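You operate a simulated robot arm through the tools that you are given. There is no shell and no other tool. Be economical: measure what you need, move in short steps, check, and stop when the job is done.

Carry out the task below with a simulated robot arm. There is one attempt and no reset: what you move stays moved.

TASK
Put the wax bottle on the grey panel. Then take the cleaner tin and put it on top of the stained card.
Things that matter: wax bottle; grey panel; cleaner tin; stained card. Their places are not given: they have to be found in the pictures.

It is judged by the outcome, as a careful person would: the job done as asked, and still so three seconds after it is handed in. It fails if anything else is knocked over, pushed out of place, dropped, spilled or broken.

THE ROBOT
A 7-joint arm with a two-finger parallel gripper, fixed in place. Base frame: the origin is at the foot of the arm, x ahead of it, y to its left, z up; the work surface is at about z = 0. Lengths are in m, angles in degrees, forces in N, time in s.
With the tool pointing down near the work surface it reaches from about 0.22 to 0.58 m from the base axis. Its first joint turns from -66.0 to 66.0 degrees. Payload 2.5 kg.
Tool frame: the origin (TCP) lies between the finger pads and is the grasp point; the fingertips stand 0.023 m ahead of it; z points along the fingers, y is the line along which they close. The gripper opens to 0.094 m. The fingers are 0.038 m wide and 0.01 m thick; the gripper's body (0.054 by 0.096 m) begins 0.039 m behind the TCP.
Orientation is that of the tool frame in the base frame, as a unit quaternion [x, y, z, w]. With the fingers straight down and closing along the base's y, the tool's x points along the base's -x, its y along +y and its z along -z.

THE INTERFACE
- The arm moves only by the tool apply_moves. Its argument "steps" is a list of rows, each a list of 3 entries, a list of its own where there are three numbers: the turn, a rotation vector about the base's x, y, z in units of 60 degrees (1.0 is 60 degrees), then the shift along the base's x, y, z in units of 200 mm (1.0 is 200 mm), then the opening in per cent of the stroke, from 0 (shut) to 100 (fully open). In form: [[[rx, ry, rz], [tx, ty, tz], grip], ...]. A call has 1 to 12 rows; each row is the pose to reach, as a shift and turn from the pose commanded when the call began. A call with a number of a shift or a turn outside -1 to 1 is refused whole. A row lasts 0.2 s, in which the tool goes at most 0.05 m and 8.6 degrees; a call with a longer step from one row to the next is refused whole, and so is a gripper value outside its range. A pose out of reach is approached as far as the arm can. The call stops where the force on the tool passes 40 N (or 10 N more than at its start, if that is more) or the arm is blocked; 0.2 s more then pass. The fingers move at their own pace (about 0.108 m/s each) and stop on an object; they squeeze with about 34 N. The grip force told is the motor's: it shows also when the fingers shut on nothing. Time passes only in rows, and 0.2 s behind the last, so rows that repeat a pose let the fingers close. It gives the time, the measured TCP pose, the force on the tool (base axes), the opening and the grip force at its end, in the units of the frame above (readings bear some noise).
- Cameras (640 x 400 px; columns grow to the right, rows downward): "scene" is fixed at [0.1053, -0.4056, 0.5297]; the picture's right is [0.91, -0.42, 0.00], its down [-0.29, -0.63, -0.72] and it looks along [0.30, 0.66, -0.69] (base axes); focal length 237 px, centre (320, 200). "wrist" rides on the gripper at [-0.039, 0, -0.044] in the tool frame; the picture's right is [0.00, -1.00, 0.00], its down [0.97, 0.00, -0.24] and it looks along [0.24, 0.00, 0.97] (tool axes); focal length 218 px, centre (320, 200).
- get_image(camera): a new picture of that camera. No time passes.
- pixel_to_xyz(camera, pixels): for up to 12 pixels [column, row] of the newest picture of that camera ("zoom" is the newest enlarged one), the place [x, y, z] in the base frame of the surface seen there, good to about 0.002 m. No time passes.
- enlarge(camera, box): a new picture of the part [left, top, right, bottom] of that camera's present view, enlarged. No time passes.
- close_job(): hands the job in; it is judged then, once.

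Work in short steps. Measure before you move; look again where a grasp or a placing could have gone wrong, and mend it. You have 80 turns and 46 pictures in all, those below and enlarged ones among them. Open the gripper and draw the arm clear of the work before you hand the job in, unless the task says otherwise; then end with one line.

The tools are called after "Call:" by a JSON object that holds its "fn" and its "kwargs". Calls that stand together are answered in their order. apply_moves: Moves the arm, as the interface text tells. Its arguments: {"type":"object","properties":{"steps":{"type":"array","items":{"type":"array"}}},"required":["steps"]} The other tools are called the same way: get_image (camera) takes a picture; pixel_to_xyz (camera, pixels) gives the place of the surface under pixels of a picture; enlarge (camera, box) takes an enlarged picture of a part of a camera's view; close_job () hands the job in.

At the start:

```text
time_s: 0.0
tool_pos: [0.3765, 0.1211, 0.3301]
orientation: [0.0, 1.0, 0.001, 0.0]
wrist_force: [-0.7, -0.7, -0.2]
grip_width: 0.0939
grip_force: 0.0
```

scene: 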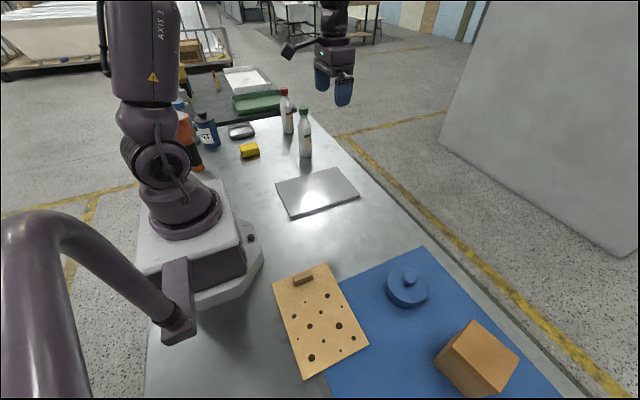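
wrist: 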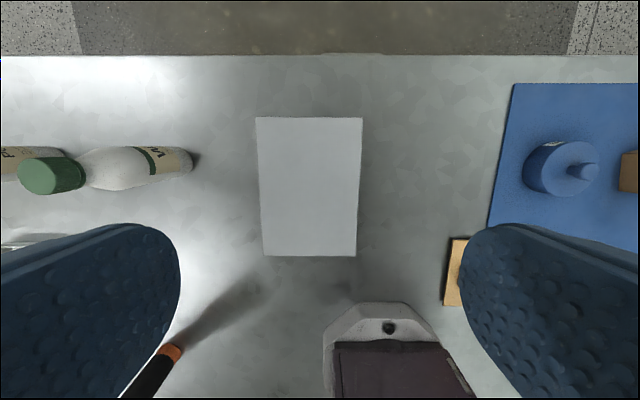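

The scene shows two bottles near (287,110) and (305,132), a grey panel near (317,192), and a spotted board near (320,320). I enlarge to read the labels and identify things.

Call:
{"fn": "enlarge", "kwargs": {"camera": "scene", "box": [160, 60, 340, 180]}}

Call:
{"fn": "enlarge", "kwargs": {"camera": "scene", "box": [250, 230, 530, 400]}}

Call:
{"fn": "enlarge", "kwargs": {"camera": "wrist", "box": [0, 120, 220, 270]}}

```text
3.33 times, centred on (250, 120) of scene
```

zoom: 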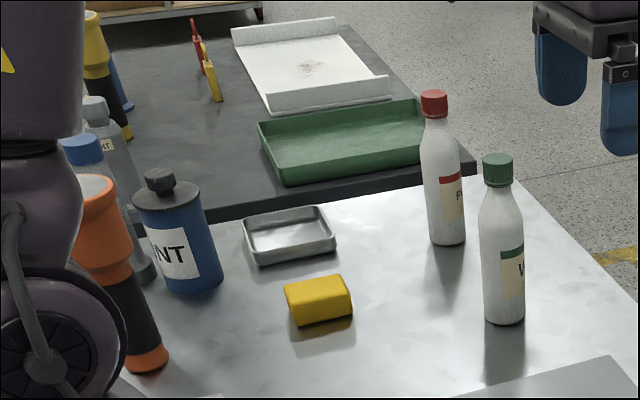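

```text
2.29 times, centred on (390, 315) of scene
```

zoom: 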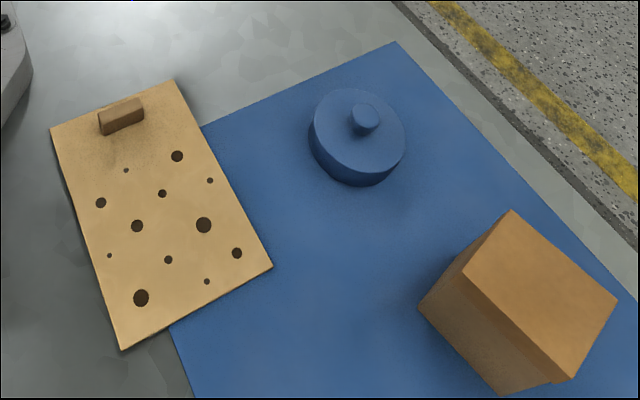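

```text
2.67 times, centred on (110, 195) of wrist
```

zoom: 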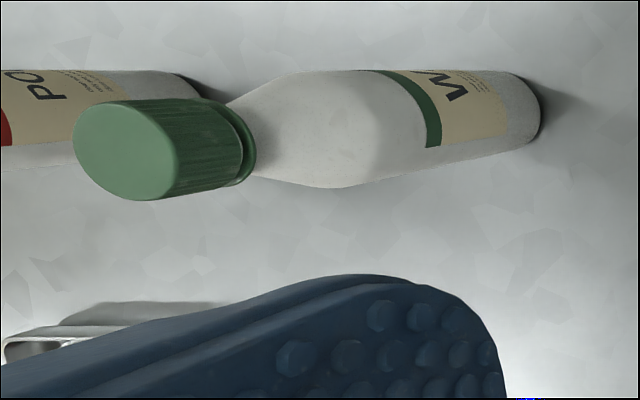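

Green cap reads "W…" (wax), red cap "PO…" (polish). I measure the key places, including other candidates for the tin and card.

Call:
{"fn": "pixel_to_xyz", "kwargs": {"camera": "scene", "pixels": [[305, 111], [305, 150], [287, 92], [249, 150], [242, 131], [207, 130], [185, 130], [407, 275], [303, 278], [478, 355], [320, 320], [180, 75]]}}

Call:
{"fn": "pixel_to_xyz", "kwargs": {"camera": "wrist", "pixels": [[257, 118], [362, 118], [356, 256], [265, 256], [40, 176], [180, 162], [575, 170], [560, 150]]}}

Call:
{"fn": "enlarge", "kwargs": {"camera": "scene", "box": [160, 60, 260, 180]}}

```text
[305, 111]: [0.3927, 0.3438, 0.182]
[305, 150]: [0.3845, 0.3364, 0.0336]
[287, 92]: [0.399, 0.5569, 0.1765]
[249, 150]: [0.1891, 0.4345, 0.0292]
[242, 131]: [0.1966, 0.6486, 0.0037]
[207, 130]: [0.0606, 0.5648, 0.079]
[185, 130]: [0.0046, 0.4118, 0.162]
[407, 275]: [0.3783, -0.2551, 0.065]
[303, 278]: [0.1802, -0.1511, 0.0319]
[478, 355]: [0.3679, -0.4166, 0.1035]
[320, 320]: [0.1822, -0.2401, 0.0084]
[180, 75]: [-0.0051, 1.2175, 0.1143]
```

```text
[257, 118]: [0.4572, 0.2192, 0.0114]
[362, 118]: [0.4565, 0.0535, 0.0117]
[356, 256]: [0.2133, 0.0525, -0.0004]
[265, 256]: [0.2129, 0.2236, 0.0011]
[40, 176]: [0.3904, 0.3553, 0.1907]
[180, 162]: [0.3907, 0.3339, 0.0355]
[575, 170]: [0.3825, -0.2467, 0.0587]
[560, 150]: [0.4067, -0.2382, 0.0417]
```

```text
3.33 times, centred on (210, 120) of scene
```

zoom: 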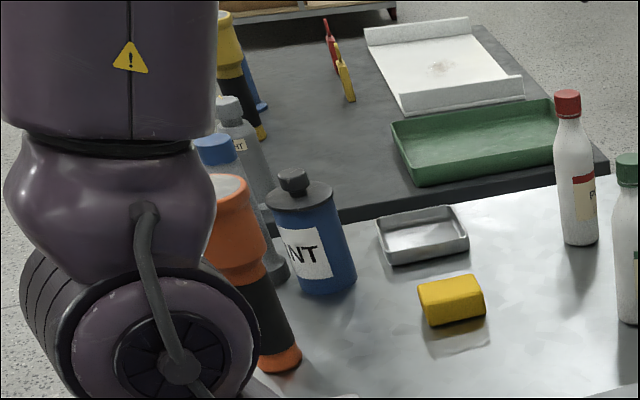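

I move the arm over the right side at height to inspect the blue lidded tin and the spotted card with the wrist camera.

Call:
{"fn": "apply_moves", "kwargs": {"steps": [[[0, 0, 0], [0, -0.2, 0.1], 100], [[0, 0, 0], [0, -0.4, 0.2], 100], [[0, 0, 0], [0, -0.6, 0.2], 100], [[0, 0, 0], [0, -0.8, 0.2], 100], [[0, 0, 0], [0, -1, 0.2], 100], [[0, 0, 0], [0, -1, 0.2], 100]]}}

Call:
{"fn": "get_image", "kwargs": {"camera": "wrist"}}

```text
time_s: 1.4
tool_pos: [0.373, -0.0801, 0.3623]
orientation: [0.0, 1.0, 0.0, 0.0]
wrist_force: [0.3, -0.5, 0.1]
grip_width: 0.0941
grip_force: 0.1
```

```text
39 pictures are left
```

wrist: 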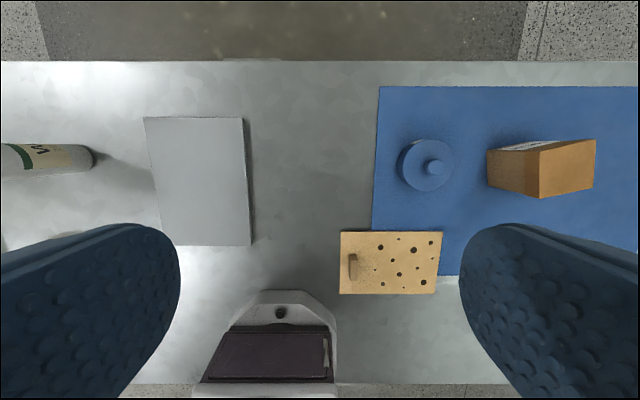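

Card seen at (390,262), blue tin at (425,165), carton at (541,168) with a label. I enlarge both to check.

Call:
{"fn": "enlarge", "kwargs": {"camera": "wrist", "box": [330, 120, 610, 300]}}

Call:
{"fn": "pixel_to_xyz", "kwargs": {"camera": "wrist", "pixels": [[341, 232], [442, 232], [435, 293], [340, 292], [353, 266], [403, 261], [433, 168], [414, 150], [541, 150], [565, 170], [420, 262], [372, 282]]}}

```text
2.22 times, centred on (470, 210) of wrist
```

zoom: 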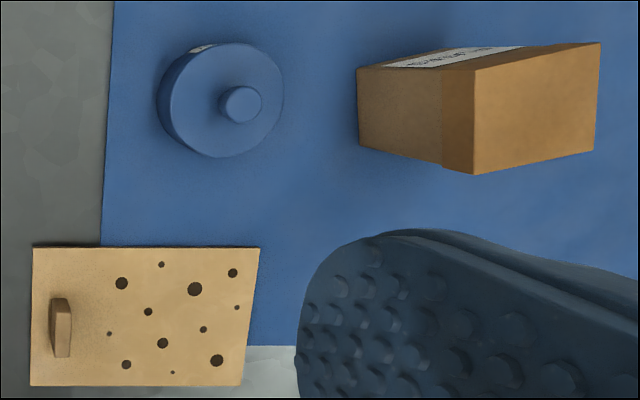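

```text
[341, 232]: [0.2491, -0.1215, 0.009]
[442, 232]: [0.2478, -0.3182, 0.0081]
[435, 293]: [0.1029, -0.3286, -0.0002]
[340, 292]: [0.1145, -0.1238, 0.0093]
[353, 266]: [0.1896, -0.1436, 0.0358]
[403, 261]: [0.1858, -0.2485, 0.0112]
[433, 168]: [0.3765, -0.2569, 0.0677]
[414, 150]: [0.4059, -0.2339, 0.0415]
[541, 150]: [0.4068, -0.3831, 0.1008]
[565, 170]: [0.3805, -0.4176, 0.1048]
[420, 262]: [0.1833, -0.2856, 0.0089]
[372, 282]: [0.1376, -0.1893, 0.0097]
```

The labels face +x, so I move outward, tilt the camera back toward the base and read them.

Call:
{"fn": "apply_moves", "kwargs": {"steps": [[[0, 0, 0], [0.15, -0.15, -0.05], 100], [[0, 0.13, 0], [0.3, -0.3, -0.1], 100], [[0, 0.26, 0], [0.45, -0.45, -0.15], 100], [[0, 0.39, 0], [0.55, -0.6, -0.2], 100], [[0, 0.52, 0], [0.6, -0.75, -0.25], 100], [[0, 0.6, 0], [0.65, -0.8, -0.3], 100], [[0, 0.6, 0], [0.65, -0.8, -0.3], 100]]}}

Call:
{"fn": "get_image", "kwargs": {"camera": "wrist"}}

```text
time_s: 3.0
tool_pos: [0.4567, -0.2189, 0.2692]
orientation: [0.0, 0.963, 0.0, -0.271]
wrist_force: [-0.5, -0.7, 0.8]
grip_width: 0.0942
grip_force: 0.1
out of reach, approached as far as the arm can: row 4, 5, 6, 7
```

```text
37 pictures are left
```

wrist: 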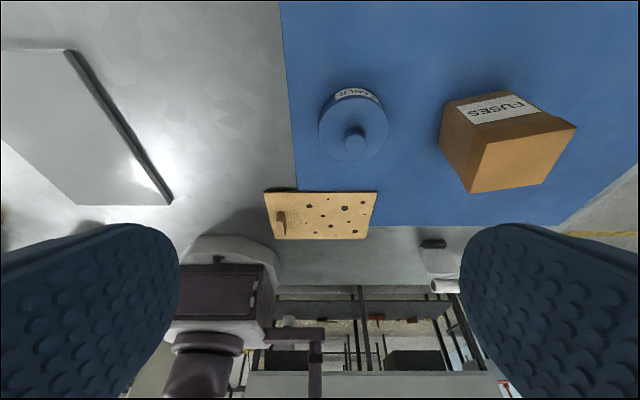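

The carton reads "FUSES"; the blue tin has a label at (356,95). I enlarge it.

Call:
{"fn": "enlarge", "kwargs": {"camera": "wrist", "box": [310, 75, 400, 165]}}

Call:
{"fn": "enlarge", "kwargs": {"camera": "wrist", "box": [250, 180, 400, 260]}}

```text
4.44 times, centred on (355, 120) of wrist
```

zoom: 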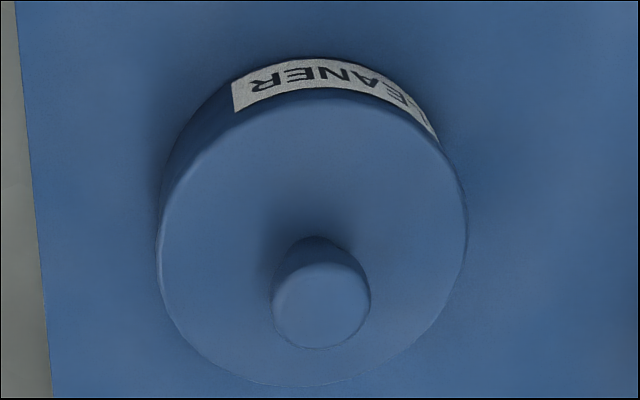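

```text
4.27 times, centred on (325, 220) of wrist
```

zoom: 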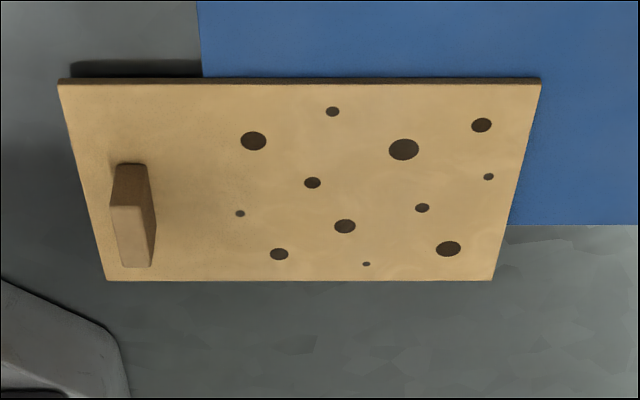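

The tin reads "CLEANER". Identified everything; now I untilt and go back to the bottle, measuring.

Call:
{"fn": "apply_moves", "kwargs": {"steps": [[[0, -0.12, 0], [-0.1, 0.15, 0.1], 100], [[0, -0.24, 0], [-0.2, 0.3, 0.2], 100], [[0, -0.36, 0], [-0.3, 0.45, 0.3], 100], [[0, -0.48, 0], [-0.4, 0.6, 0.4], 100], [[0, -0.6, 0], [-0.45, 0.8, 0.4], 100], [[0, -0.6, 0], [-0.45, 1, 0.4], 100], [[0, -0.6, 0], [-0.45, 1, 0.4], 100]]}}

Call:
{"fn": "pixel_to_xyz", "kwargs": {"camera": "scene", "pixels": [[312, 169], [276, 183], [290, 214], [358, 196], [317, 192], [300, 109], [305, 107], [310, 110], [298, 145], [312, 145], [305, 120], [330, 175]]}}

```text
time_s: 4.6
tool_pos: [0.3648, -0.0153, 0.3483]
orientation: [0.001, 0.999, -0.001, 0.041]
wrist_force: [0.2, -0.5, -0.9]
grip_width: 0.0941
grip_force: 0.0
```

```text
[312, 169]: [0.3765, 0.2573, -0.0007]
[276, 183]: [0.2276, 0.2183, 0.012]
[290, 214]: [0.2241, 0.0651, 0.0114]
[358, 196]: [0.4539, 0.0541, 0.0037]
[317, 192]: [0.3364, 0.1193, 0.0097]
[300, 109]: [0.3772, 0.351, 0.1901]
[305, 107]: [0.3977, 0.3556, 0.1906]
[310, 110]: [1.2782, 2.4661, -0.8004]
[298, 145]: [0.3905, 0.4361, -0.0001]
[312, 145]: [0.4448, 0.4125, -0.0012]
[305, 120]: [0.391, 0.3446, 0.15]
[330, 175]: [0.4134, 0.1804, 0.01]
```

Residual tilt of 4.7° remains; I correct it and go toward the bottle, staying high.

Call:
{"fn": "apply_moves", "kwargs": {"steps": [[[0, 0.078, 0], [0, 0.2, 0.1], 100], [[0, 0.078, 0], [0, 0.4, 0.2], 100], [[0, 0.078, 0], [0, 0.6, 0.2], 100], [[0, 0.078, 0], [0, 0.8, 0.2], 100], [[0, 0.078, 0], [0, 1, 0.2], 100], [[0, 0.078, 0], [0, 1, 0.2], 100]]}}

Call:
{"fn": "get_image", "kwargs": {"camera": "wrist"}}

```text
time_s: 6.0
tool_pos: [0.3647, 0.1815, 0.3907]
orientation: [0.0, 1.0, -0.002, -0.001]
wrist_force: [0.8, 0.1, 0.5]
grip_width: 0.0941
grip_force: 0.0
```

```text
34 pictures are left
```

wrist: 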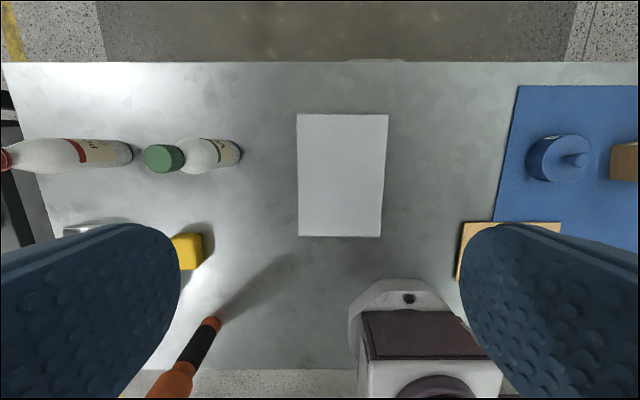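

Green cap at (164,158). I move nearer above the bottle at about z=0.30 (tips at 0.277, cap top 0.19).

Call:
{"fn": "apply_moves", "kwargs": {"steps": [[[0, 0, 0], [0, 0.2, -0.1], 100], [[0, 0, 0], [0, 0.4, -0.2], 100], [[0, 0, 0], [0, 0.6, -0.35], 100], [[0, 0, 0], [0, 0.8, -0.45], 100], [[0, 0, 0], [0, 0.8, -0.45], 100]]}}

Call:
{"fn": "get_image", "kwargs": {"camera": "wrist"}}

```text
time_s: 7.2
tool_pos: [0.3655, 0.342, 0.3011]
orientation: [0.001, 1.0, -0.001, -0.001]
wrist_force: [0.3, -0.1, 0.0]
grip_width: 0.0939
grip_force: 0.2
```

```text
33 pictures are left
```

wrist: 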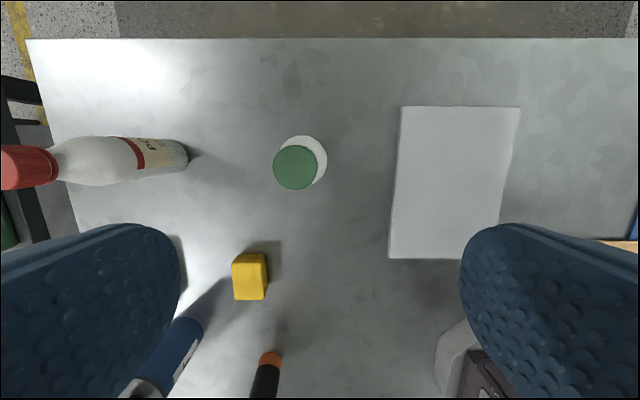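

Cap spans about (273–316, 145–189); I measure its edges.

Call:
{"fn": "pixel_to_xyz", "kwargs": {"camera": "wrist", "pixels": [[295, 167], [276, 167], [313, 167], [295, 148], [295, 186], [322, 160], [305, 140], [400, 108], [519, 108], [497, 222], [389, 256], [450, 180]]}}

```text
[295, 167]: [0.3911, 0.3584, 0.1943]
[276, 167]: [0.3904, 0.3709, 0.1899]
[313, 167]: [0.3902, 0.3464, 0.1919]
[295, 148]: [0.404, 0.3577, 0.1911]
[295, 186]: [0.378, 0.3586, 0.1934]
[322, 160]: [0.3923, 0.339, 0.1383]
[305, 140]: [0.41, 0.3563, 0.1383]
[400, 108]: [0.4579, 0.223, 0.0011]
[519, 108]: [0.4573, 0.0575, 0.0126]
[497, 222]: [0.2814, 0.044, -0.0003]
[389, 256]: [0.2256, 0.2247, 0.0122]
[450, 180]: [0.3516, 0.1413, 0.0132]
```

Cap centre (0.391, 0.3585), top z≈0.192. I align, then descend to TCP z≈0.168 and close on the cap.

Call:
{"fn": "apply_moves", "kwargs": {"steps": [[[0, 0, 0], [0.1275, 0.0825, 0], 100], [[0, 0, 0], [0.1275, 0.0825, -0.2], 100], [[0, 0, 0], [0.1275, 0.0825, -0.4], 100], [[0, 0, 0], [0.1275, 0.0825, -0.55], 100], [[0, 0, 0], [0.1275, 0.0825, -0.665], 100], [[0, 0, 0], [0.1275, 0.0825, -0.665], 100]]}}

Call:
{"fn": "get_image", "kwargs": {"camera": "wrist"}}

```text
time_s: 8.6
tool_pos: [0.3883, 0.3592, 0.1666]
orientation: [0.0, 1.0, -0.001, 0.0]
wrist_force: [0.8, -1.1, -0.2]
grip_width: 0.0939
grip_force: 0.1
```

```text
32 pictures are left
```

wrist: 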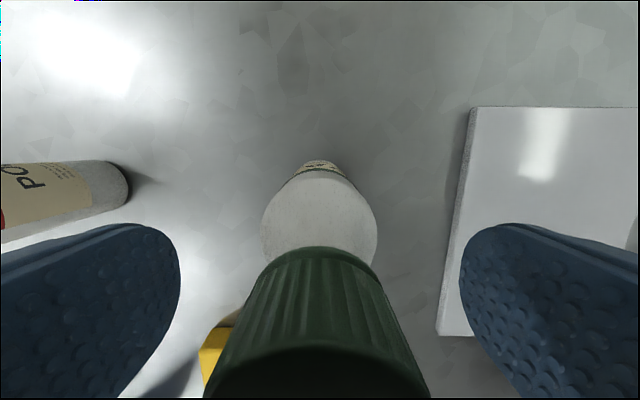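

The cap is centred between the fingers; I close on it.

Call:
{"fn": "apply_moves", "kwargs": {"steps": [[[0, 0, 0], [0.01, 0, 0], 40], [[0, 0, 0], [0.01, 0, 0], 15], [[0, 0, 0], [0.01, 0, 0], 0], [[0, 0, 0], [0.01, 0, 0], 0], [[0, 0, 0], [0.01, 0, 0], 0]]}}

```text
time_s: 9.8
tool_pos: [0.3921, 0.3589, 0.1662]
orientation: [0.0, 1.0, -0.001, -0.001]
wrist_force: [-0.5, -0.3, 4.6]
grip_width: 0.0337
grip_force: 34.0
```

Held (width 0.034). I lift 4 cm and check.

Call:
{"fn": "apply_moves", "kwargs": {"steps": [[[0, 0, 0], [0, 0, 0.05], 0], [[0, 0, 0], [0, 0, 0.12], 0], [[0, 0, 0], [0, 0, 0.2], 0], [[0, 0, 0], [0, 0, 0.2], 0]]}}

Call:
{"fn": "get_image", "kwargs": {"camera": "scene"}}

```text
time_s: 10.8
tool_pos: [0.3917, 0.3586, 0.2056]
orientation: [0.0, 1.0, -0.002, 0.0]
wrist_force: [0.4, -0.7, -1.6]
grip_width: 0.0339
grip_force: 34.3
```

```text
31 pictures are left
```

scene: 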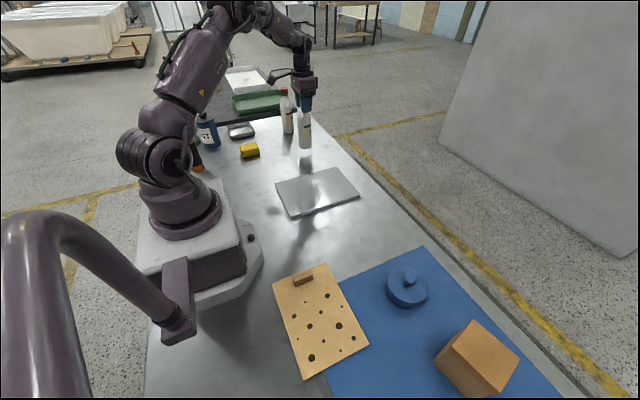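

The bottle is lifted upright. I carry it gently toward the panel centre (0.34, 0.14).

Call:
{"fn": "apply_moves", "kwargs": {"steps": [[[0, 0, 0], [-0.02, -0.08, 0], 0], [[0, 0, 0], [-0.06, -0.2, 0], 0], [[0, 0, 0], [-0.1, -0.35, 0], 0], [[0, 0, 0], [-0.14, -0.5, 0], 0], [[0, 0, 0], [-0.18, -0.65, 0], 0], [[0, 0, 0], [-0.21, -0.8, 0], 0], [[0, 0, 0], [-0.24, -0.92, 0], 0], [[0, 0, 0], [-0.25, -1, 0], 0], [[0, 0, 0], [-0.25, -1, 0], 0], [[0, 0, 0], [-0.25, -1, 0], 0]]}}

Call:
{"fn": "enlarge", "kwargs": {"camera": "scene", "box": [240, 80, 400, 240]}}

```text
time_s: 13.0
tool_pos: [0.3432, 0.1576, 0.2075]
orientation: [0.0, 1.0, -0.001, -0.001]
wrist_force: [0.9, -0.1, -1.5]
grip_width: 0.0334
grip_force: 34.4
```

```text
2.50 times, centred on (320, 160) of scene
```

zoom: 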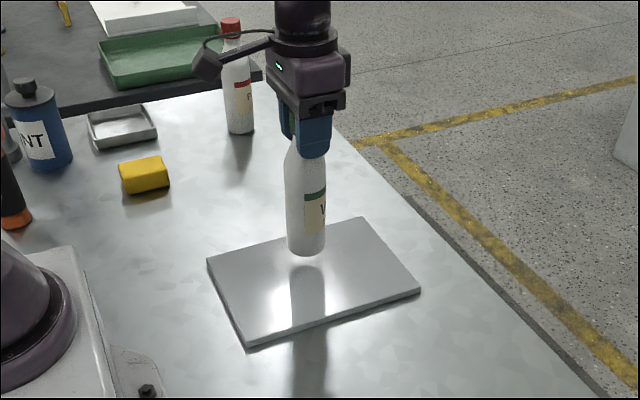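

Bottle is over the panel at (0.343, 0.158). Contact is expected at TCP z≈0.177; I shift slightly to the centre and lower slowly.

Call:
{"fn": "apply_moves", "kwargs": {"steps": [[[0, 0, 0], [0, -0.07, 0], 0], [[0, 0, 0], [0, -0.07, -0.05], 0], [[0, 0, 0], [0, -0.07, -0.1], 0], [[0, 0, 0], [0, -0.07, -0.13], 0], [[0, 0, 0], [0, -0.07, -0.145], 0], [[0, 0, 0], [0, -0.07, -0.15], 0], [[0, 0, 0], [0, -0.07, -0.15], 0]]}}

Call:
{"fn": "enlarge", "kwargs": {"camera": "scene", "box": [240, 80, 400, 240]}}

```text
time_s: 14.4
tool_pos: [0.3415, 0.1448, 0.1796]
orientation: [0.0, 1.0, -0.001, 0.002]
wrist_force: [-2.4, -1.1, 6.2]
grip_width: 0.0336
grip_force: 34.1
stopped in row 6: the force on the tool passed its limit (the readings are from after the stop); the commanded pose is now the measured one
```

```text
2.50 times, centred on (320, 160) of scene
```

zoom: 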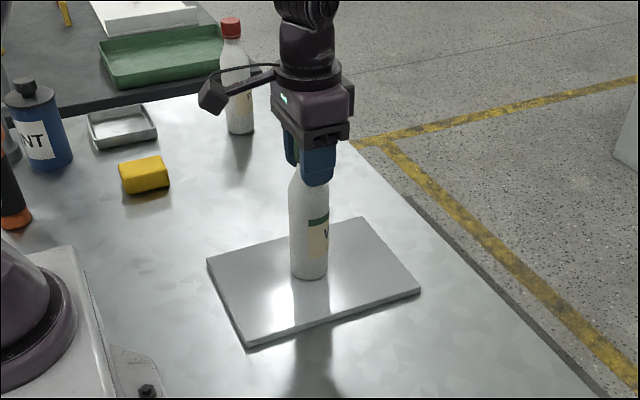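

Contact made; bottle stands on the panel. I open in place, then rise straight up.

Call:
{"fn": "apply_moves", "kwargs": {"steps": [[[0, 0, 0], [0, 0, 0], 50], [[0, 0, 0], [0, 0, 0], 80], [[0, 0, 0], [0, 0, 0], 100], [[0, 0, 0], [0, 0, 0.1], 100], [[0, 0, 0], [0, 0, 0.3], 100], [[0, 0, 0], [0, 0, 0.5], 100], [[0, 0, 0], [0, 0, 0.7], 100], [[0, 0, 0], [0, 0, 0.7], 100]]}}

Call:
{"fn": "enlarge", "kwargs": {"camera": "scene", "box": [240, 80, 400, 240]}}

```text
time_s: 16.2
tool_pos: [0.3444, 0.1448, 0.3198]
orientation: [0.0, 1.0, 0.0, 0.001]
wrist_force: [-0.2, -0.1, 1.6]
grip_width: 0.094
grip_force: 0.1
```

```text
2.50 times, centred on (320, 160) of scene
```

zoom: 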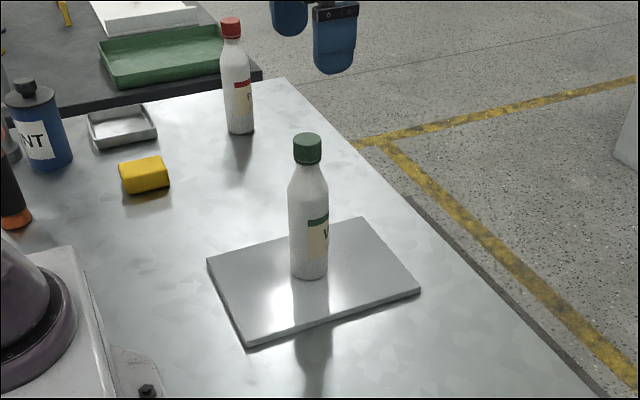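

The wax bottle stands on the panel. I go to above the tin in two stages.

Call:
{"fn": "apply_moves", "kwargs": {"steps": [[[0, 0, 0], [0, -0.2, 0], 100], [[0, 0, 0], [0, -0.4, 0], 100], [[0, 0, 0], [0, -0.6, 0], 100], [[0, 0, 0], [0, -0.8, 0], 100], [[0, 0, 0], [0, -1, 0], 100], [[0, 0, 0], [0, -1, 0], 100]]}}

Call:
{"fn": "apply_moves", "kwargs": {"steps": [[[0, 0, 0], [0, -0.2, 0], 100], [[0, 0, 0], [0, -0.4, -0.1], 100], [[0, 0, 0], [0, -0.6, -0.2], 100], [[0, 0, 0], [0, -0.8, -0.3], 100], [[0, 0, 0], [0, -1, -0.4], 100], [[0, 0, 0], [0, -1, -0.4], 100]]}}

Call:
{"fn": "get_image", "kwargs": {"camera": "wrist"}}

```text
time_s: 17.6
tool_pos: [0.3444, -0.0568, 0.3139]
orientation: [0.0, 1.0, 0.0, 0.002]
wrist_force: [-0.6, -0.1, -0.3]
grip_width: 0.0941
grip_force: 0.0
```

```text
time_s: 19.0
tool_pos: [0.3449, -0.2551, 0.2363]
orientation: [0.0, 1.0, 0.0, 0.002]
wrist_force: [-0.4, -0.4, -0.4]
grip_width: 0.0938
grip_force: 0.0
```

```text
27 pictures are left
```

wrist: 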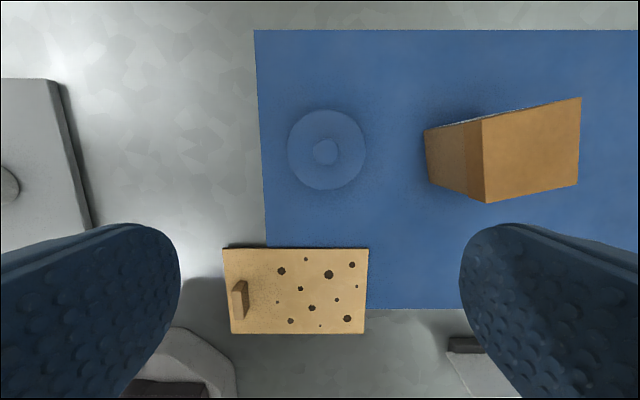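

I enlarge around the tin to find its edges and knob.

Call:
{"fn": "enlarge", "kwargs": {"camera": "wrist", "box": [262, 100, 422, 200]}}

Call:
{"fn": "pixel_to_xyz", "kwargs": {"camera": "wrist", "pixels": [[325, 152], [290, 150], [362, 150], [326, 113], [326, 186], [314, 152], [336, 152], [340, 130], [427, 130], [300, 152], [350, 152], [325, 170]]}}

```text
4.00 times, centred on (342, 150) of wrist
```

zoom: 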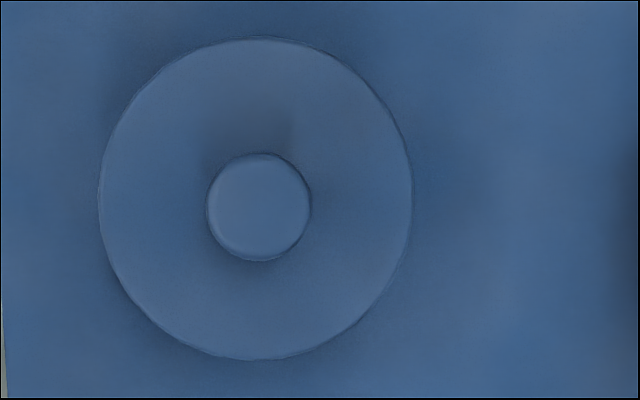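

```text
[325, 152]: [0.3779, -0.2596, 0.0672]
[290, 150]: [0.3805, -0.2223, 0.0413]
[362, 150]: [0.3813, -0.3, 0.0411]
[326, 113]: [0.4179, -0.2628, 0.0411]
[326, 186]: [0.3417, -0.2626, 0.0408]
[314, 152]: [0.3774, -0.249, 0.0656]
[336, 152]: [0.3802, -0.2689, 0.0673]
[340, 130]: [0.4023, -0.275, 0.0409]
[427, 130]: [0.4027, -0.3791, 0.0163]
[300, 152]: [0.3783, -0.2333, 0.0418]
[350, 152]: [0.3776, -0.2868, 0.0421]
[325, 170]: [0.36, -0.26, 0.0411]
```

Tin: centre (0.379, -0.261), top z 0.041, diameter ≈0.084, knob to 0.067. The body fits the 0.094 opening; I descend to z≈0.09 first and check alignment.

Call:
{"fn": "apply_moves", "kwargs": {"steps": [[[0, 0, 0], [0.17, -0.03, 0], 100], [[0, 0, 0], [0.17, -0.03, -0.2], 100], [[0, 0, 0], [0.17, -0.03, -0.4], 100], [[0, 0, 0], [0.17, -0.03, -0.6], 100], [[0, 0, 0], [0.17, -0.03, -0.73], 100], [[0, 0, 0], [0.17, -0.03, -0.73], 100]]}}

Call:
{"fn": "get_image", "kwargs": {"camera": "wrist"}}

```text
time_s: 20.4
tool_pos: [0.3777, -0.2613, 0.0932]
orientation: [0.0, 1.0, 0.0, 0.001]
wrist_force: [-1.1, 0.0, 0.2]
grip_width: 0.0943
grip_force: 0.0
```

```text
25 pictures are left
```

wrist: 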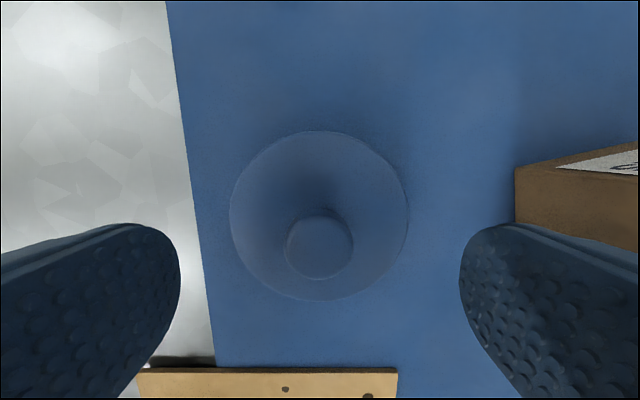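

The tin spans columns 231–409, centred on 320. I descend straight to TCP z≈0.035.

Call:
{"fn": "apply_moves", "kwargs": {"steps": [[[0, 0, 0], [0.005, 0, -0.08], 100], [[0, 0, 0], [0.005, 0, -0.16], 100], [[0, 0, 0], [0.005, 0, -0.23], 100], [[0, 0, 0], [0.005, 0, -0.29], 100], [[0, 0, 0], [0.005, 0, -0.29], 100]]}}

```text
time_s: 21.6
tool_pos: [0.3776, -0.2584, 0.0345]
orientation: [0.001, 1.0, 0.0, 0.002]
wrist_force: [0.5, -0.6, 1.2]
grip_width: 0.094
grip_force: 0.1
```

No contact on the way down. I close on the tin body.

Call:
{"fn": "apply_moves", "kwargs": {"steps": [[[0, 0, 0], [0, 0, 0], 85], [[0, 0, 0], [0, 0, 0], 60], [[0, 0, 0], [0, 0, 0], 30], [[0, 0, 0], [0, 0, 0], 30]]}}

```text
time_s: 22.6
tool_pos: [0.3767, -0.26, 0.0349]
orientation: [0.0, 1.0, 0.0, 0.002]
wrist_force: [0.0, -4.1, -1.9]
grip_width: 0.0839
grip_force: 34.1
```

Gripped at 0.084. I lift about 7 cm and check.

Call:
{"fn": "apply_moves", "kwargs": {"steps": [[[0, 0, 0], [0, 0, 0.05], 30], [[0, 0, 0], [0, 0, 0.15], 30], [[0, 0, 0], [0, 0, 0.25], 30], [[0, 0, 0], [0, 0, 0.35], 30], [[0, 0, 0], [0, 0, 0.35], 30]]}}

Call:
{"fn": "get_image", "kwargs": {"camera": "scene"}}

```text
time_s: 23.8
tool_pos: [0.3764, -0.2607, 0.1065]
orientation: [0.0, 1.0, 0.0, 0.001]
wrist_force: [-1.1, 0.5, 0.3]
grip_width: 0.0838
grip_force: 34.0
```

```text
24 pictures are left
```

scene: 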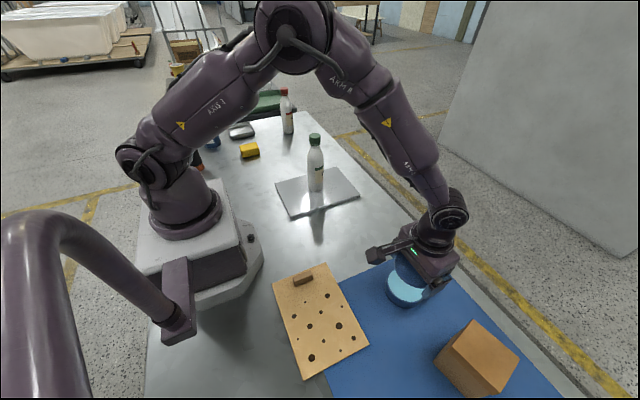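

Tin is held level. I carry it to above the card's spotted part, (0.183, -0.25).

Call:
{"fn": "apply_moves", "kwargs": {"steps": [[[0, 0, 0], [-0.08, 0, 0], 30], [[0, 0, 0], [-0.22, 0.01, 0], 30], [[0, 0, 0], [-0.38, 0.02, 0], 30], [[0, 0, 0], [-0.54, 0.03, 0], 30], [[0, 0, 0], [-0.7, 0.04, 0], 30], [[0, 0, 0], [-0.84, 0.05, 0], 30], [[0, 0, 0], [-0.93, 0.05, 0], 30], [[0, 0, 0], [-0.967, 0.05, 0], 30], [[0, 0, 0], [-0.967, 0.05, 0], 30]]}}

Call:
{"fn": "get_image", "kwargs": {"camera": "scene"}}

Call:
{"fn": "get_image", "kwargs": {"camera": "wrist"}}

```text
time_s: 25.8
tool_pos: [0.1828, -0.2516, 0.1062]
orientation: [0.0, 1.0, 0.0, 0.002]
wrist_force: [-0.1, -0.1, 0.0]
grip_width: 0.0837
grip_force: 34.1
```

```text
23 pictures are left
```

scene: 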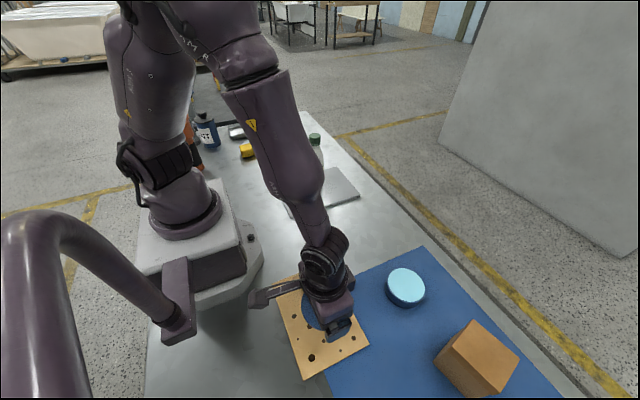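

```text
22 pictures are left
```

wrist: 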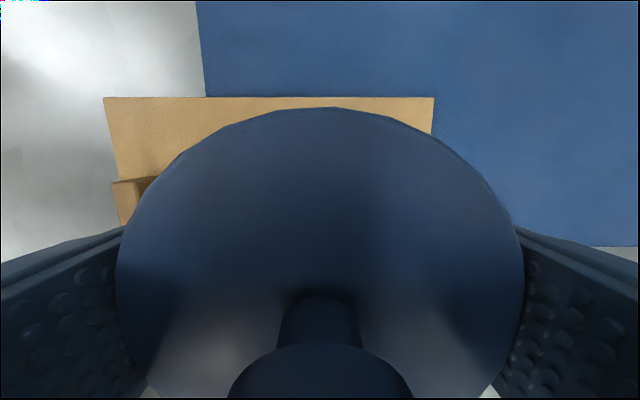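

A light-blue disc remains at (405,288) where the tin stood: I may have lifted only the lid. I inspect before doing anything.

Call:
{"fn": "enlarge", "kwargs": {"camera": "scene", "box": [370, 250, 450, 320]}}

Call:
{"fn": "pixel_to_xyz", "kwargs": {"camera": "scene", "pixels": [[405, 285], [390, 285], [421, 285], [405, 271], [405, 297], [405, 304], [398, 302], [370, 280], [412, 280], [398, 290]]}}

Call:
{"fn": "enlarge", "kwargs": {"camera": "scene", "box": [270, 260, 390, 370]}}

```text
5.71 times, centred on (410, 285) of scene
```

zoom: 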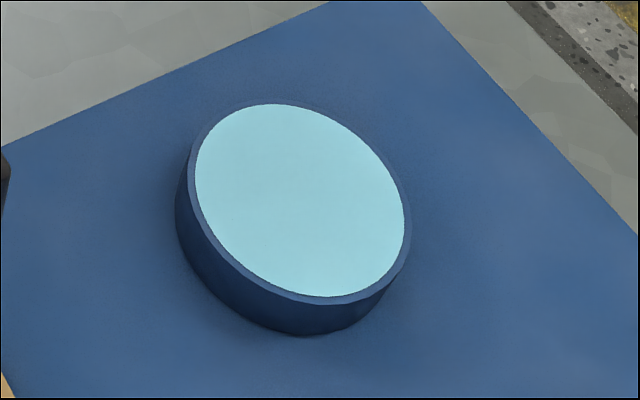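

```text
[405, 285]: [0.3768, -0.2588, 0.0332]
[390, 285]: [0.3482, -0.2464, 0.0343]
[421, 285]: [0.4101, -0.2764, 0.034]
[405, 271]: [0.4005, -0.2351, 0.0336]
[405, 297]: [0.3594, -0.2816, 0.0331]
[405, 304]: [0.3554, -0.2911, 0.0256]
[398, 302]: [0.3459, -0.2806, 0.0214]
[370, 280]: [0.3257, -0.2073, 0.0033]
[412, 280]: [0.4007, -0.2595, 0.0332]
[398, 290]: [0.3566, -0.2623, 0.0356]
```

```text
3.64 times, centred on (330, 315) of scene
```

zoom: 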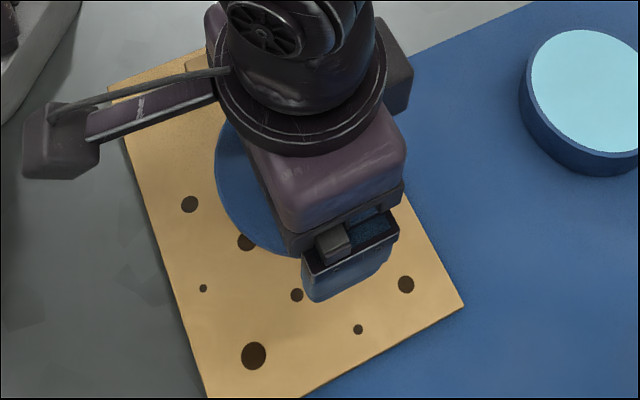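

The lid came off; the full tin body remains in place. Before choosing, I measure the rim and level of the tin body and look at the lid.

Call:
{"fn": "enlarge", "kwargs": {"camera": "scene", "box": [370, 250, 450, 320]}}

Call:
{"fn": "pixel_to_xyz", "kwargs": {"camera": "zoom", "pixels": [[191, 185], [408, 235], [262, 101], [325, 301], [300, 200], [200, 140], [380, 285], [181, 215], [300, 325], [350, 125], [240, 265], [240, 290]]}}

```text
5.71 times, centred on (410, 285) of scene
```

zoom: 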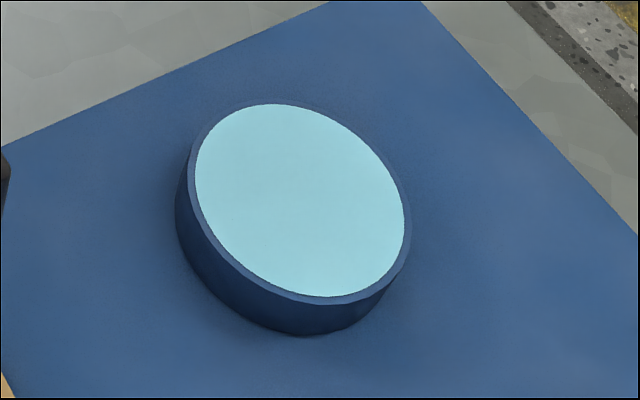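

```text
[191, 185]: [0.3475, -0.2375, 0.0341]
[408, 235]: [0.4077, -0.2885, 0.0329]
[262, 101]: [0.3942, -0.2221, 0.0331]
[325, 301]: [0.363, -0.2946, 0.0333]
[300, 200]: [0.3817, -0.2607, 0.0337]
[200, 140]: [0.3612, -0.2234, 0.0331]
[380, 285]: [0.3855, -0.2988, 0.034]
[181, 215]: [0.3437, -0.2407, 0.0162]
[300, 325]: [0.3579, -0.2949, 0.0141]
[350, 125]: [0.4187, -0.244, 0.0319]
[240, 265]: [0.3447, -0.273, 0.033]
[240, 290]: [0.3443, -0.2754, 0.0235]
```

Body: ~0.080 wide, 0.034 tall; the loose lid overhangs at 0.084, so a grip over the lid only takes the lid. Plan: put the lid back, re-grip it by its knob, park it on the bench, carry the open tin level and slowly by its body, then re-lid it. First I go back above the tin.

Call:
{"fn": "apply_moves", "kwargs": {"steps": [[[0, 0, 0], [0.08, 0, 0], 30], [[0, 0, 0], [0.22, -0.01, 0], 30], [[0, 0, 0], [0.38, -0.02, 0], 30], [[0, 0, 0], [0.54, -0.03, 0], 30], [[0, 0, 0], [0.7, -0.04, 0], 30], [[0, 0, 0], [0.84, -0.05, 0], 30], [[0, 0, 0], [0.93, -0.05, 0], 30], [[0, 0, 0], [0.967, -0.05, 0], 30], [[0, 0, 0], [0.967, -0.05, 0], 30]]}}

Call:
{"fn": "enlarge", "kwargs": {"camera": "scene", "box": [360, 220, 480, 320]}}

```text
time_s: 27.8
tool_pos: [0.3778, -0.2607, 0.1046]
orientation: [0.0, 1.0, 0.0, 0.002]
wrist_force: [-0.1, -0.4, -0.5]
grip_width: 0.0841
grip_force: 34.8
```

```text
4.00 times, centred on (420, 270) of scene
```

zoom: 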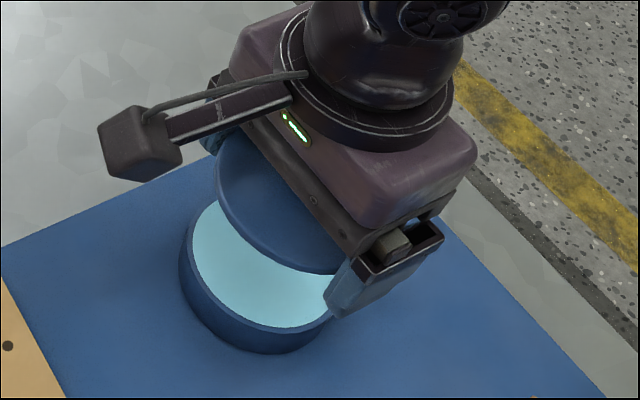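

The lid is a thin flat disc, hanging straight above the tin. I lower it slowly back to its original height.

Call:
{"fn": "apply_moves", "kwargs": {"steps": [[[0, 0, 0], [0, 0, -0.1], 30], [[0, 0, 0], [0, 0, -0.2], 30], [[0, 0, 0], [0, 0, -0.27], 30], [[0, 0, 0], [0, 0, -0.31], 30], [[0, 0, 0], [0, 0, -0.335], 30], [[0, 0, 0], [0, 0, -0.345], 30], [[0, 0, 0], [0, 0, -0.345], 30]]}}

Call:
{"fn": "enlarge", "kwargs": {"camera": "scene", "box": [360, 220, 480, 320]}}

```text
time_s: 28.6
tool_pos: [0.3773, -0.2616, 0.057]
orientation: [-0.001, 1.0, 0.002, 0.0]
wrist_force: [0.4, -0.1, 2.1]
grip_width: 0.084
grip_force: 33.7
stopped in row 4: the force on the tool passed its limit (the readings are from after the stop); the commanded pose is now the measured one
```

```text
4.00 times, centred on (420, 270) of scene
```

zoom: 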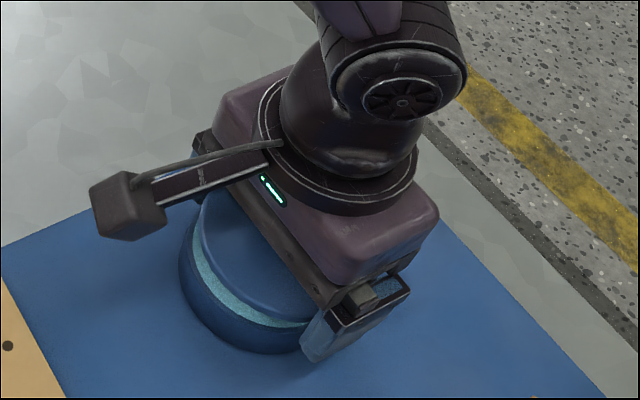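

A fingertip stopped on the rim (tips at z≈0.034). I back up 2.5 cm and check whether the body moved and how the fingers sit relative to it.

Call:
{"fn": "apply_moves", "kwargs": {"steps": [[[0, 0, 0], [0, 0, 0.06], 30], [[0, 0, 0], [0, 0, 0.125], 30], [[0, 0, 0], [0, 0, 0.125], 30]]}}

Call:
{"fn": "enlarge", "kwargs": {"camera": "scene", "box": [390, 250, 460, 310]}}

Call:
{"fn": "get_image", "kwargs": {"camera": "wrist"}}

```text
time_s: 29.4
tool_pos: [0.3767, -0.262, 0.0832]
orientation: [-0.002, 1.0, 0.002, 0.0]
wrist_force: [-0.8, -0.3, -1.0]
grip_width: 0.0837
grip_force: 33.7
```

```text
6.67 times, centred on (425, 280) of scene
```

zoom: 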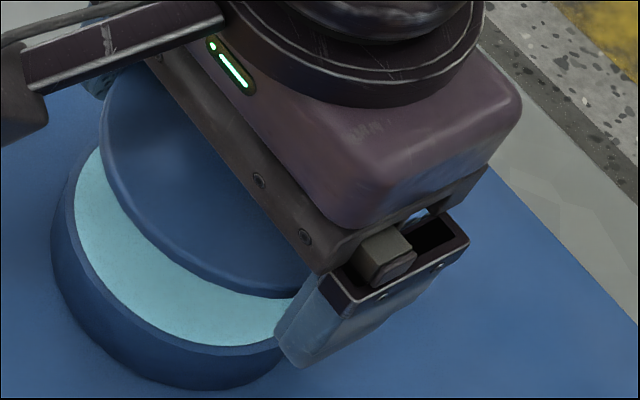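

```text
15 pictures are left
```

wrist: 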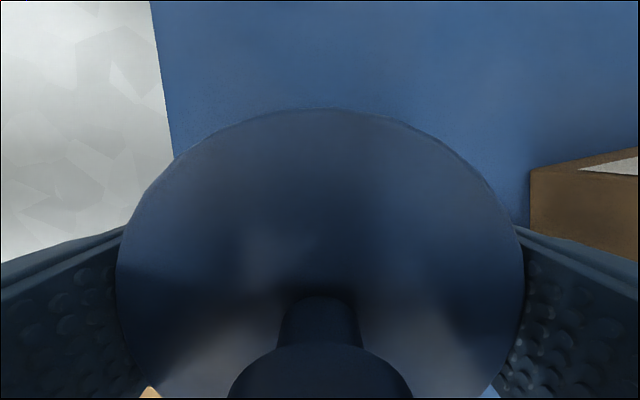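

I measure rim points and the visible fingertip in this zoom.

Call:
{"fn": "pixel_to_xyz", "kwargs": {"camera": "zoom", "pixels": [[70, 190], [75, 240], [100, 285], [140, 322], [190, 345], [240, 352], [90, 160], [292, 362], [278, 335], [285, 315], [125, 200], [200, 270]]}}

```text
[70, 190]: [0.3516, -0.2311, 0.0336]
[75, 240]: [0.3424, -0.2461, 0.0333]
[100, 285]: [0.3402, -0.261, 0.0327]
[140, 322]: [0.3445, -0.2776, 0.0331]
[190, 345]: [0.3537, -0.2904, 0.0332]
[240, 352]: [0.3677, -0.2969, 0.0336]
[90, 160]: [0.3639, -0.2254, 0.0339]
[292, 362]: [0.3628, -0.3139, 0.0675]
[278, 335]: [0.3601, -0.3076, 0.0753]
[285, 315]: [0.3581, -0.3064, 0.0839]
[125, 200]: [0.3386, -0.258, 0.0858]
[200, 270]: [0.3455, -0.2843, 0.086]
```

The body centre is (0.379, -0.260), the tool at y -0.262, so the +y finger was catching. I shift +2 mm in y and x and lower again slowly.

Call:
{"fn": "apply_moves", "kwargs": {"steps": [[[0, 0, 0], [0.008, 0.01, 0], 30], [[0, 0, 0], [0.008, 0.01, -0.06], 30], [[0, 0, 0], [0.008, 0.01, -0.11], 30], [[0, 0, 0], [0.008, 0.01, -0.14], 30], [[0, 0, 0], [0.008, 0.01, -0.165], 30], [[0, 0, 0], [0.008, 0.01, -0.19], 30], [[0, 0, 0], [0.008, 0.01, -0.21], 30], [[0, 0, 0], [0.008, 0.01, -0.225], 30], [[0, 0, 0], [0.008, 0.01, -0.23], 30]]}}

```text
time_s: 30.5
tool_pos: [0.379, -0.2601, 0.0571]
orientation: [-0.002, 1.0, 0.001, 0.0]
wrist_force: [0.0, -0.8, 1.3]
grip_width: 0.0841
grip_force: 34.2
stopped in row 5: the force on the tool passed its limit (the readings are from after the stop); the commanded pose is now the measured one
```

Still catching: lid and rim are nearly equal in width. By setting the lid down offset 30 mm toward -x, the fingers straddle a narrower part of the tin while the lid still rests stably on the rim. I raise, offset and lower slowly.

Call:
{"fn": "apply_moves", "kwargs": {"steps": [[[0, 0, 0], [0, 0, 0.08], 30], [[0, 0, 0], [-0.07, 0, 0.1], 30], [[0, 0, 0], [-0.15, 0, 0.1], 30], [[0, 0, 0], [-0.15, 0, 0.03], 30], [[0, 0, 0], [-0.15, 0, -0.02], 30], [[0, 0, 0], [-0.15, 0, -0.05], 30], [[0, 0, 0], [-0.15, 0, -0.075], 30], [[0, 0, 0], [-0.15, 0, -0.09], 30], [[0, 0, 0], [-0.15, 0, -0.1], 30], [[0, 0, 0], [-0.15, 0, -0.105], 30]]}}

Call:
{"fn": "enlarge", "kwargs": {"camera": "scene", "box": [370, 240, 450, 310]}}

```text
time_s: 32.7
tool_pos: [0.3485, -0.2596, 0.0357]
orientation: [-0.002, 1.0, 0.002, -0.001]
wrist_force: [-0.1, 0.1, -0.6]
grip_width: 0.0838
grip_force: 34.1
```

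```text
5.71 times, centred on (410, 275) of scene
```

zoom: 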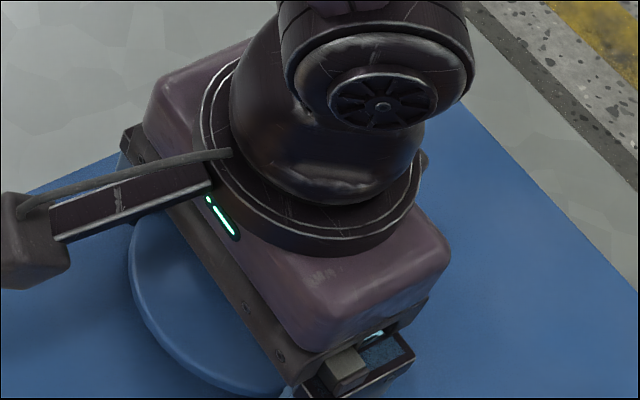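

Fingers straddle the tin. I lower in ~1 mm steps to seat the lid on the rim.

Call:
{"fn": "apply_moves", "kwargs": {"steps": [[[0, 0, 0], [0, 0, -0.004], 30], [[0, 0, 0], [0, 0, -0.008], 30], [[0, 0, 0], [0, 0, -0.008], 30]]}}

```text
time_s: 33.5
tool_pos: [0.349, -0.2615, 0.0342]
orientation: [-0.002, 1.0, 0.002, -0.001]
wrist_force: [0.4, 0.2, -0.9]
grip_width: 0.0837
grip_force: 33.8
```

Call:
{"fn": "apply_moves", "kwargs": {"steps": [[[0, 0, 0], [0, 0, -0.005], 30], [[0, 0, 0], [0, 0, -0.005], 30]]}}

```text
time_s: 34.1
tool_pos: [0.3492, -0.2603, 0.0341]
orientation: [-0.002, 1.0, 0.001, 0.001]
wrist_force: [-2.7, 1.7, 14.0]
grip_width: 0.084
grip_force: 33.4
```

Contact (14 N). I relieve it slightly, then open.

Call:
{"fn": "apply_moves", "kwargs": {"steps": [[[0, 0, 0], [0, 0, 0.004], 30], [[0, 0, 0], [0, 0, 0.004], 95], [[0, 0, 0], [0, 0, 0.004], 100], [[0, 0, 0], [0, 0, 0.004], 100]]}}

```text
time_s: 35.1
tool_pos: [0.3496, -0.2605, 0.0336]
orientation: [-0.001, 1.0, 0.002, -0.001]
wrist_force: [0.4, -0.3, -1.4]
grip_width: 0.0941
grip_force: 0.0
```

I rise to z≈0.068, where the tips flank only the knob, and check.

Call:
{"fn": "apply_moves", "kwargs": {"steps": [[[0, 0, 0], [0, 0, 0.08], 100], [[0, 0, 0], [0, 0, 0.17], 100], [[0, 0, 0], [0, 0, 0.17], 100]]}}

Call:
{"fn": "get_image", "kwargs": {"camera": "wrist"}}

```text
time_s: 35.9
tool_pos: [0.3486, -0.2596, 0.0672]
orientation: [-0.003, 1.0, 0.002, 0.0]
wrist_force: [0.2, 0.3, -0.4]
grip_width: 0.0941
grip_force: 0.2
```

```text
13 pictures are left
```

wrist: 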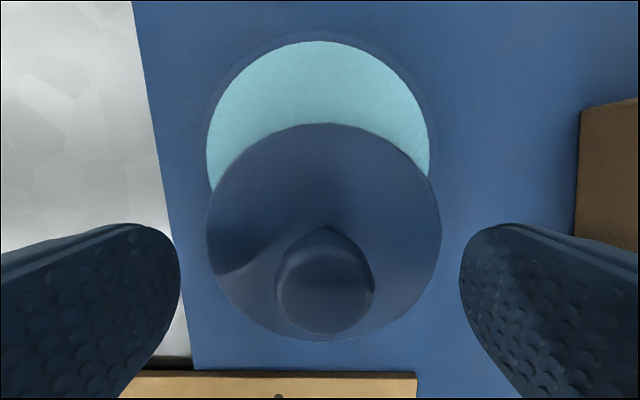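

The lid rests stably on the rim, offset. I measure rim and lid and close on the knob.

Call:
{"fn": "pixel_to_xyz", "kwargs": {"camera": "wrist", "pixels": [[325, 290], [320, 36], [202, 140], [436, 140], [320, 45], [210, 140], [427, 140], [320, 100], [215, 230], [433, 230], [300, 350], [240, 200]]}}

Call:
{"fn": "apply_moves", "kwargs": {"steps": [[[0, 0, 0], [0, -0.004, 0.01], 70], [[0, 0, 0], [0, -0.004, 0.01], 40], [[0, 0, 0], [0, -0.004, 0.01], 0], [[0, 0, 0], [0, -0.004, 0.01], 0], [[0, 0, 0], [0, -0.004, 0.01], 0]]}}

```text
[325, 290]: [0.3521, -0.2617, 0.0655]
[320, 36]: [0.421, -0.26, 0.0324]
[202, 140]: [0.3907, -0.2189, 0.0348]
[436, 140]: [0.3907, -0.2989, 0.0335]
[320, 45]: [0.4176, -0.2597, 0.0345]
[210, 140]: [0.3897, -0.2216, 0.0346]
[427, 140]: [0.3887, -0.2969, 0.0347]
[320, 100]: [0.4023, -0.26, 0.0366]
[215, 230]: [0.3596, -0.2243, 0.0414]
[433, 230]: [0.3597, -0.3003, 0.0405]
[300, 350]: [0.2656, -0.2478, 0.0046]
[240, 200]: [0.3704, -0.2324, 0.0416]
```

```text
time_s: 37.1
tool_pos: [0.3485, -0.2603, 0.0691]
orientation: [-0.002, 1.0, 0.001, -0.001]
wrist_force: [-0.2, -0.2, 1.3]
grip_width: 0.0245
grip_force: 33.7
```

Knob gripped (0.0245). Lift and carry the lid to clear bench at about (0.36, -0.10).

Call:
{"fn": "apply_moves", "kwargs": {"steps": [[[0, 0, 0], [0, 0, 0.06], 0], [[0, 0, 0], [0, 0, 0.15], 0], [[0, 0, 0], [0, 0.1, 0.25], 0], [[0, 0, 0], [0.02, 0.25, 0.25], 0], [[0, 0, 0], [0.04, 0.4, 0.25], 0], [[0, 0, 0], [0.05, 0.55, 0.25], 0], [[0, 0, 0], [0.05, 0.7, 0.25], 0], [[0, 0, 0], [0.05, 0.8, 0.2], 0], [[0, 0, 0], [0.05, 0.8, 0.1], 0], [[0, 0, 0], [0.05, 0.8, 0.0], 0], [[0, 0, 0], [0.05, 0.8, 0.0], 0]]}}

Call:
{"fn": "get_image", "kwargs": {"camera": "scene"}}

```text
time_s: 39.5
tool_pos: [0.3594, -0.0982, 0.0692]
orientation: [-0.001, 1.0, 0.002, -0.001]
wrist_force: [0.1, -0.5, -0.3]
grip_width: 0.0244
grip_force: 34.4
```

```text
12 pictures are left
```

scene: 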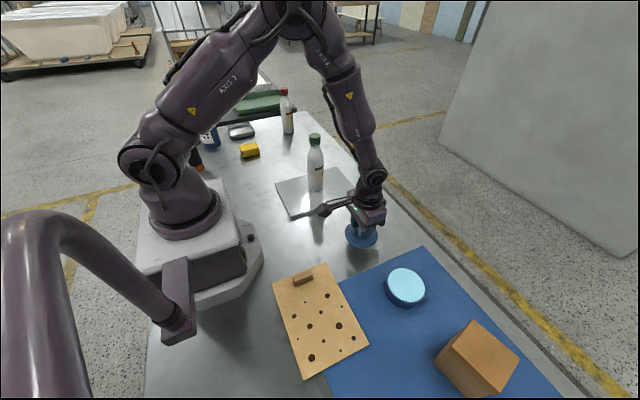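

Lid is over clear bench. I lower it ~35 mm slowly.

Call:
{"fn": "apply_moves", "kwargs": {"steps": [[[0, 0, 0], [0, 0, -0.07], 0], [[0, 0, 0], [0, 0, -0.13], 0], [[0, 0, 0], [0, 0, -0.155], 0], [[0, 0, 0], [0, 0, -0.168], 0], [[0, 0, 0], [0, 0, -0.174], 0], [[0, 0, 0], [0, 0, -0.174], 0]]}}

```text
time_s: 40.9
tool_pos: [0.3592, -0.1008, 0.0365]
orientation: [-0.001, 1.0, 0.002, 0.0]
wrist_force: [-0.3, -0.1, 7.8]
grip_width: 0.0242
grip_force: 34.2
```

Contact (7.8 N). I open and rise.

Call:
{"fn": "apply_moves", "kwargs": {"steps": [[[0, 0, 0], [0, 0, 0.003], 40], [[0, 0, 0], [0, 0, 0.003], 80], [[0, 0, 0], [0, 0, 0.003], 100], [[0, 0, 0], [0, 0, 0.1], 100], [[0, 0, 0], [0, 0, 0.3], 100], [[0, 0, 0], [0, 0, 0.5], 100], [[0, 0, 0], [0.05, -0.15, 0.5], 100], [[0, 0, 0], [0.1, -0.35, 0.5], 100], [[0, 0, 0], [0.1, -0.55, 0.5], 100], [[0, 0, 0], [0.1, -0.75, 0.45], 100], [[0, 0, 0], [0.1, -0.795, 0.35], 100], [[0, 0, 0], [0.1, -0.795, 0.35], 100]]}}

Call:
{"fn": "get_image", "kwargs": {"camera": "wrist"}}

```text
time_s: 43.5
tool_pos: [0.3807, -0.2616, 0.106]
orientation: [-0.002, 1.0, 0.002, 0.0]
wrist_force: [0.4, 0.4, 0.0]
grip_width: 0.0941
grip_force: 0.0
```

```text
11 pictures are left
```

wrist: 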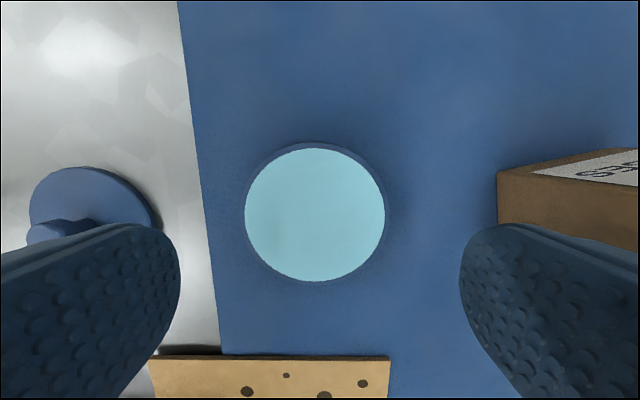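

The open tin is at columns ~245–386, about 2 mm to +y of tool centre. I measure.

Call:
{"fn": "pixel_to_xyz", "kwargs": {"camera": "wrist", "pixels": [[249, 213], [382, 213], [315, 151], [315, 278], [315, 213], [315, 145], [387, 213], [243, 213]]}}

```text
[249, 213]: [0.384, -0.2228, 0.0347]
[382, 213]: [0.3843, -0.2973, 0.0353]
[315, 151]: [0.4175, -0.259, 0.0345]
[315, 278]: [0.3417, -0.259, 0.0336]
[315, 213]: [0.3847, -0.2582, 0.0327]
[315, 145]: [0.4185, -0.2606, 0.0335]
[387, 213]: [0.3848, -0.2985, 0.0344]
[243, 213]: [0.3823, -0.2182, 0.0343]
```

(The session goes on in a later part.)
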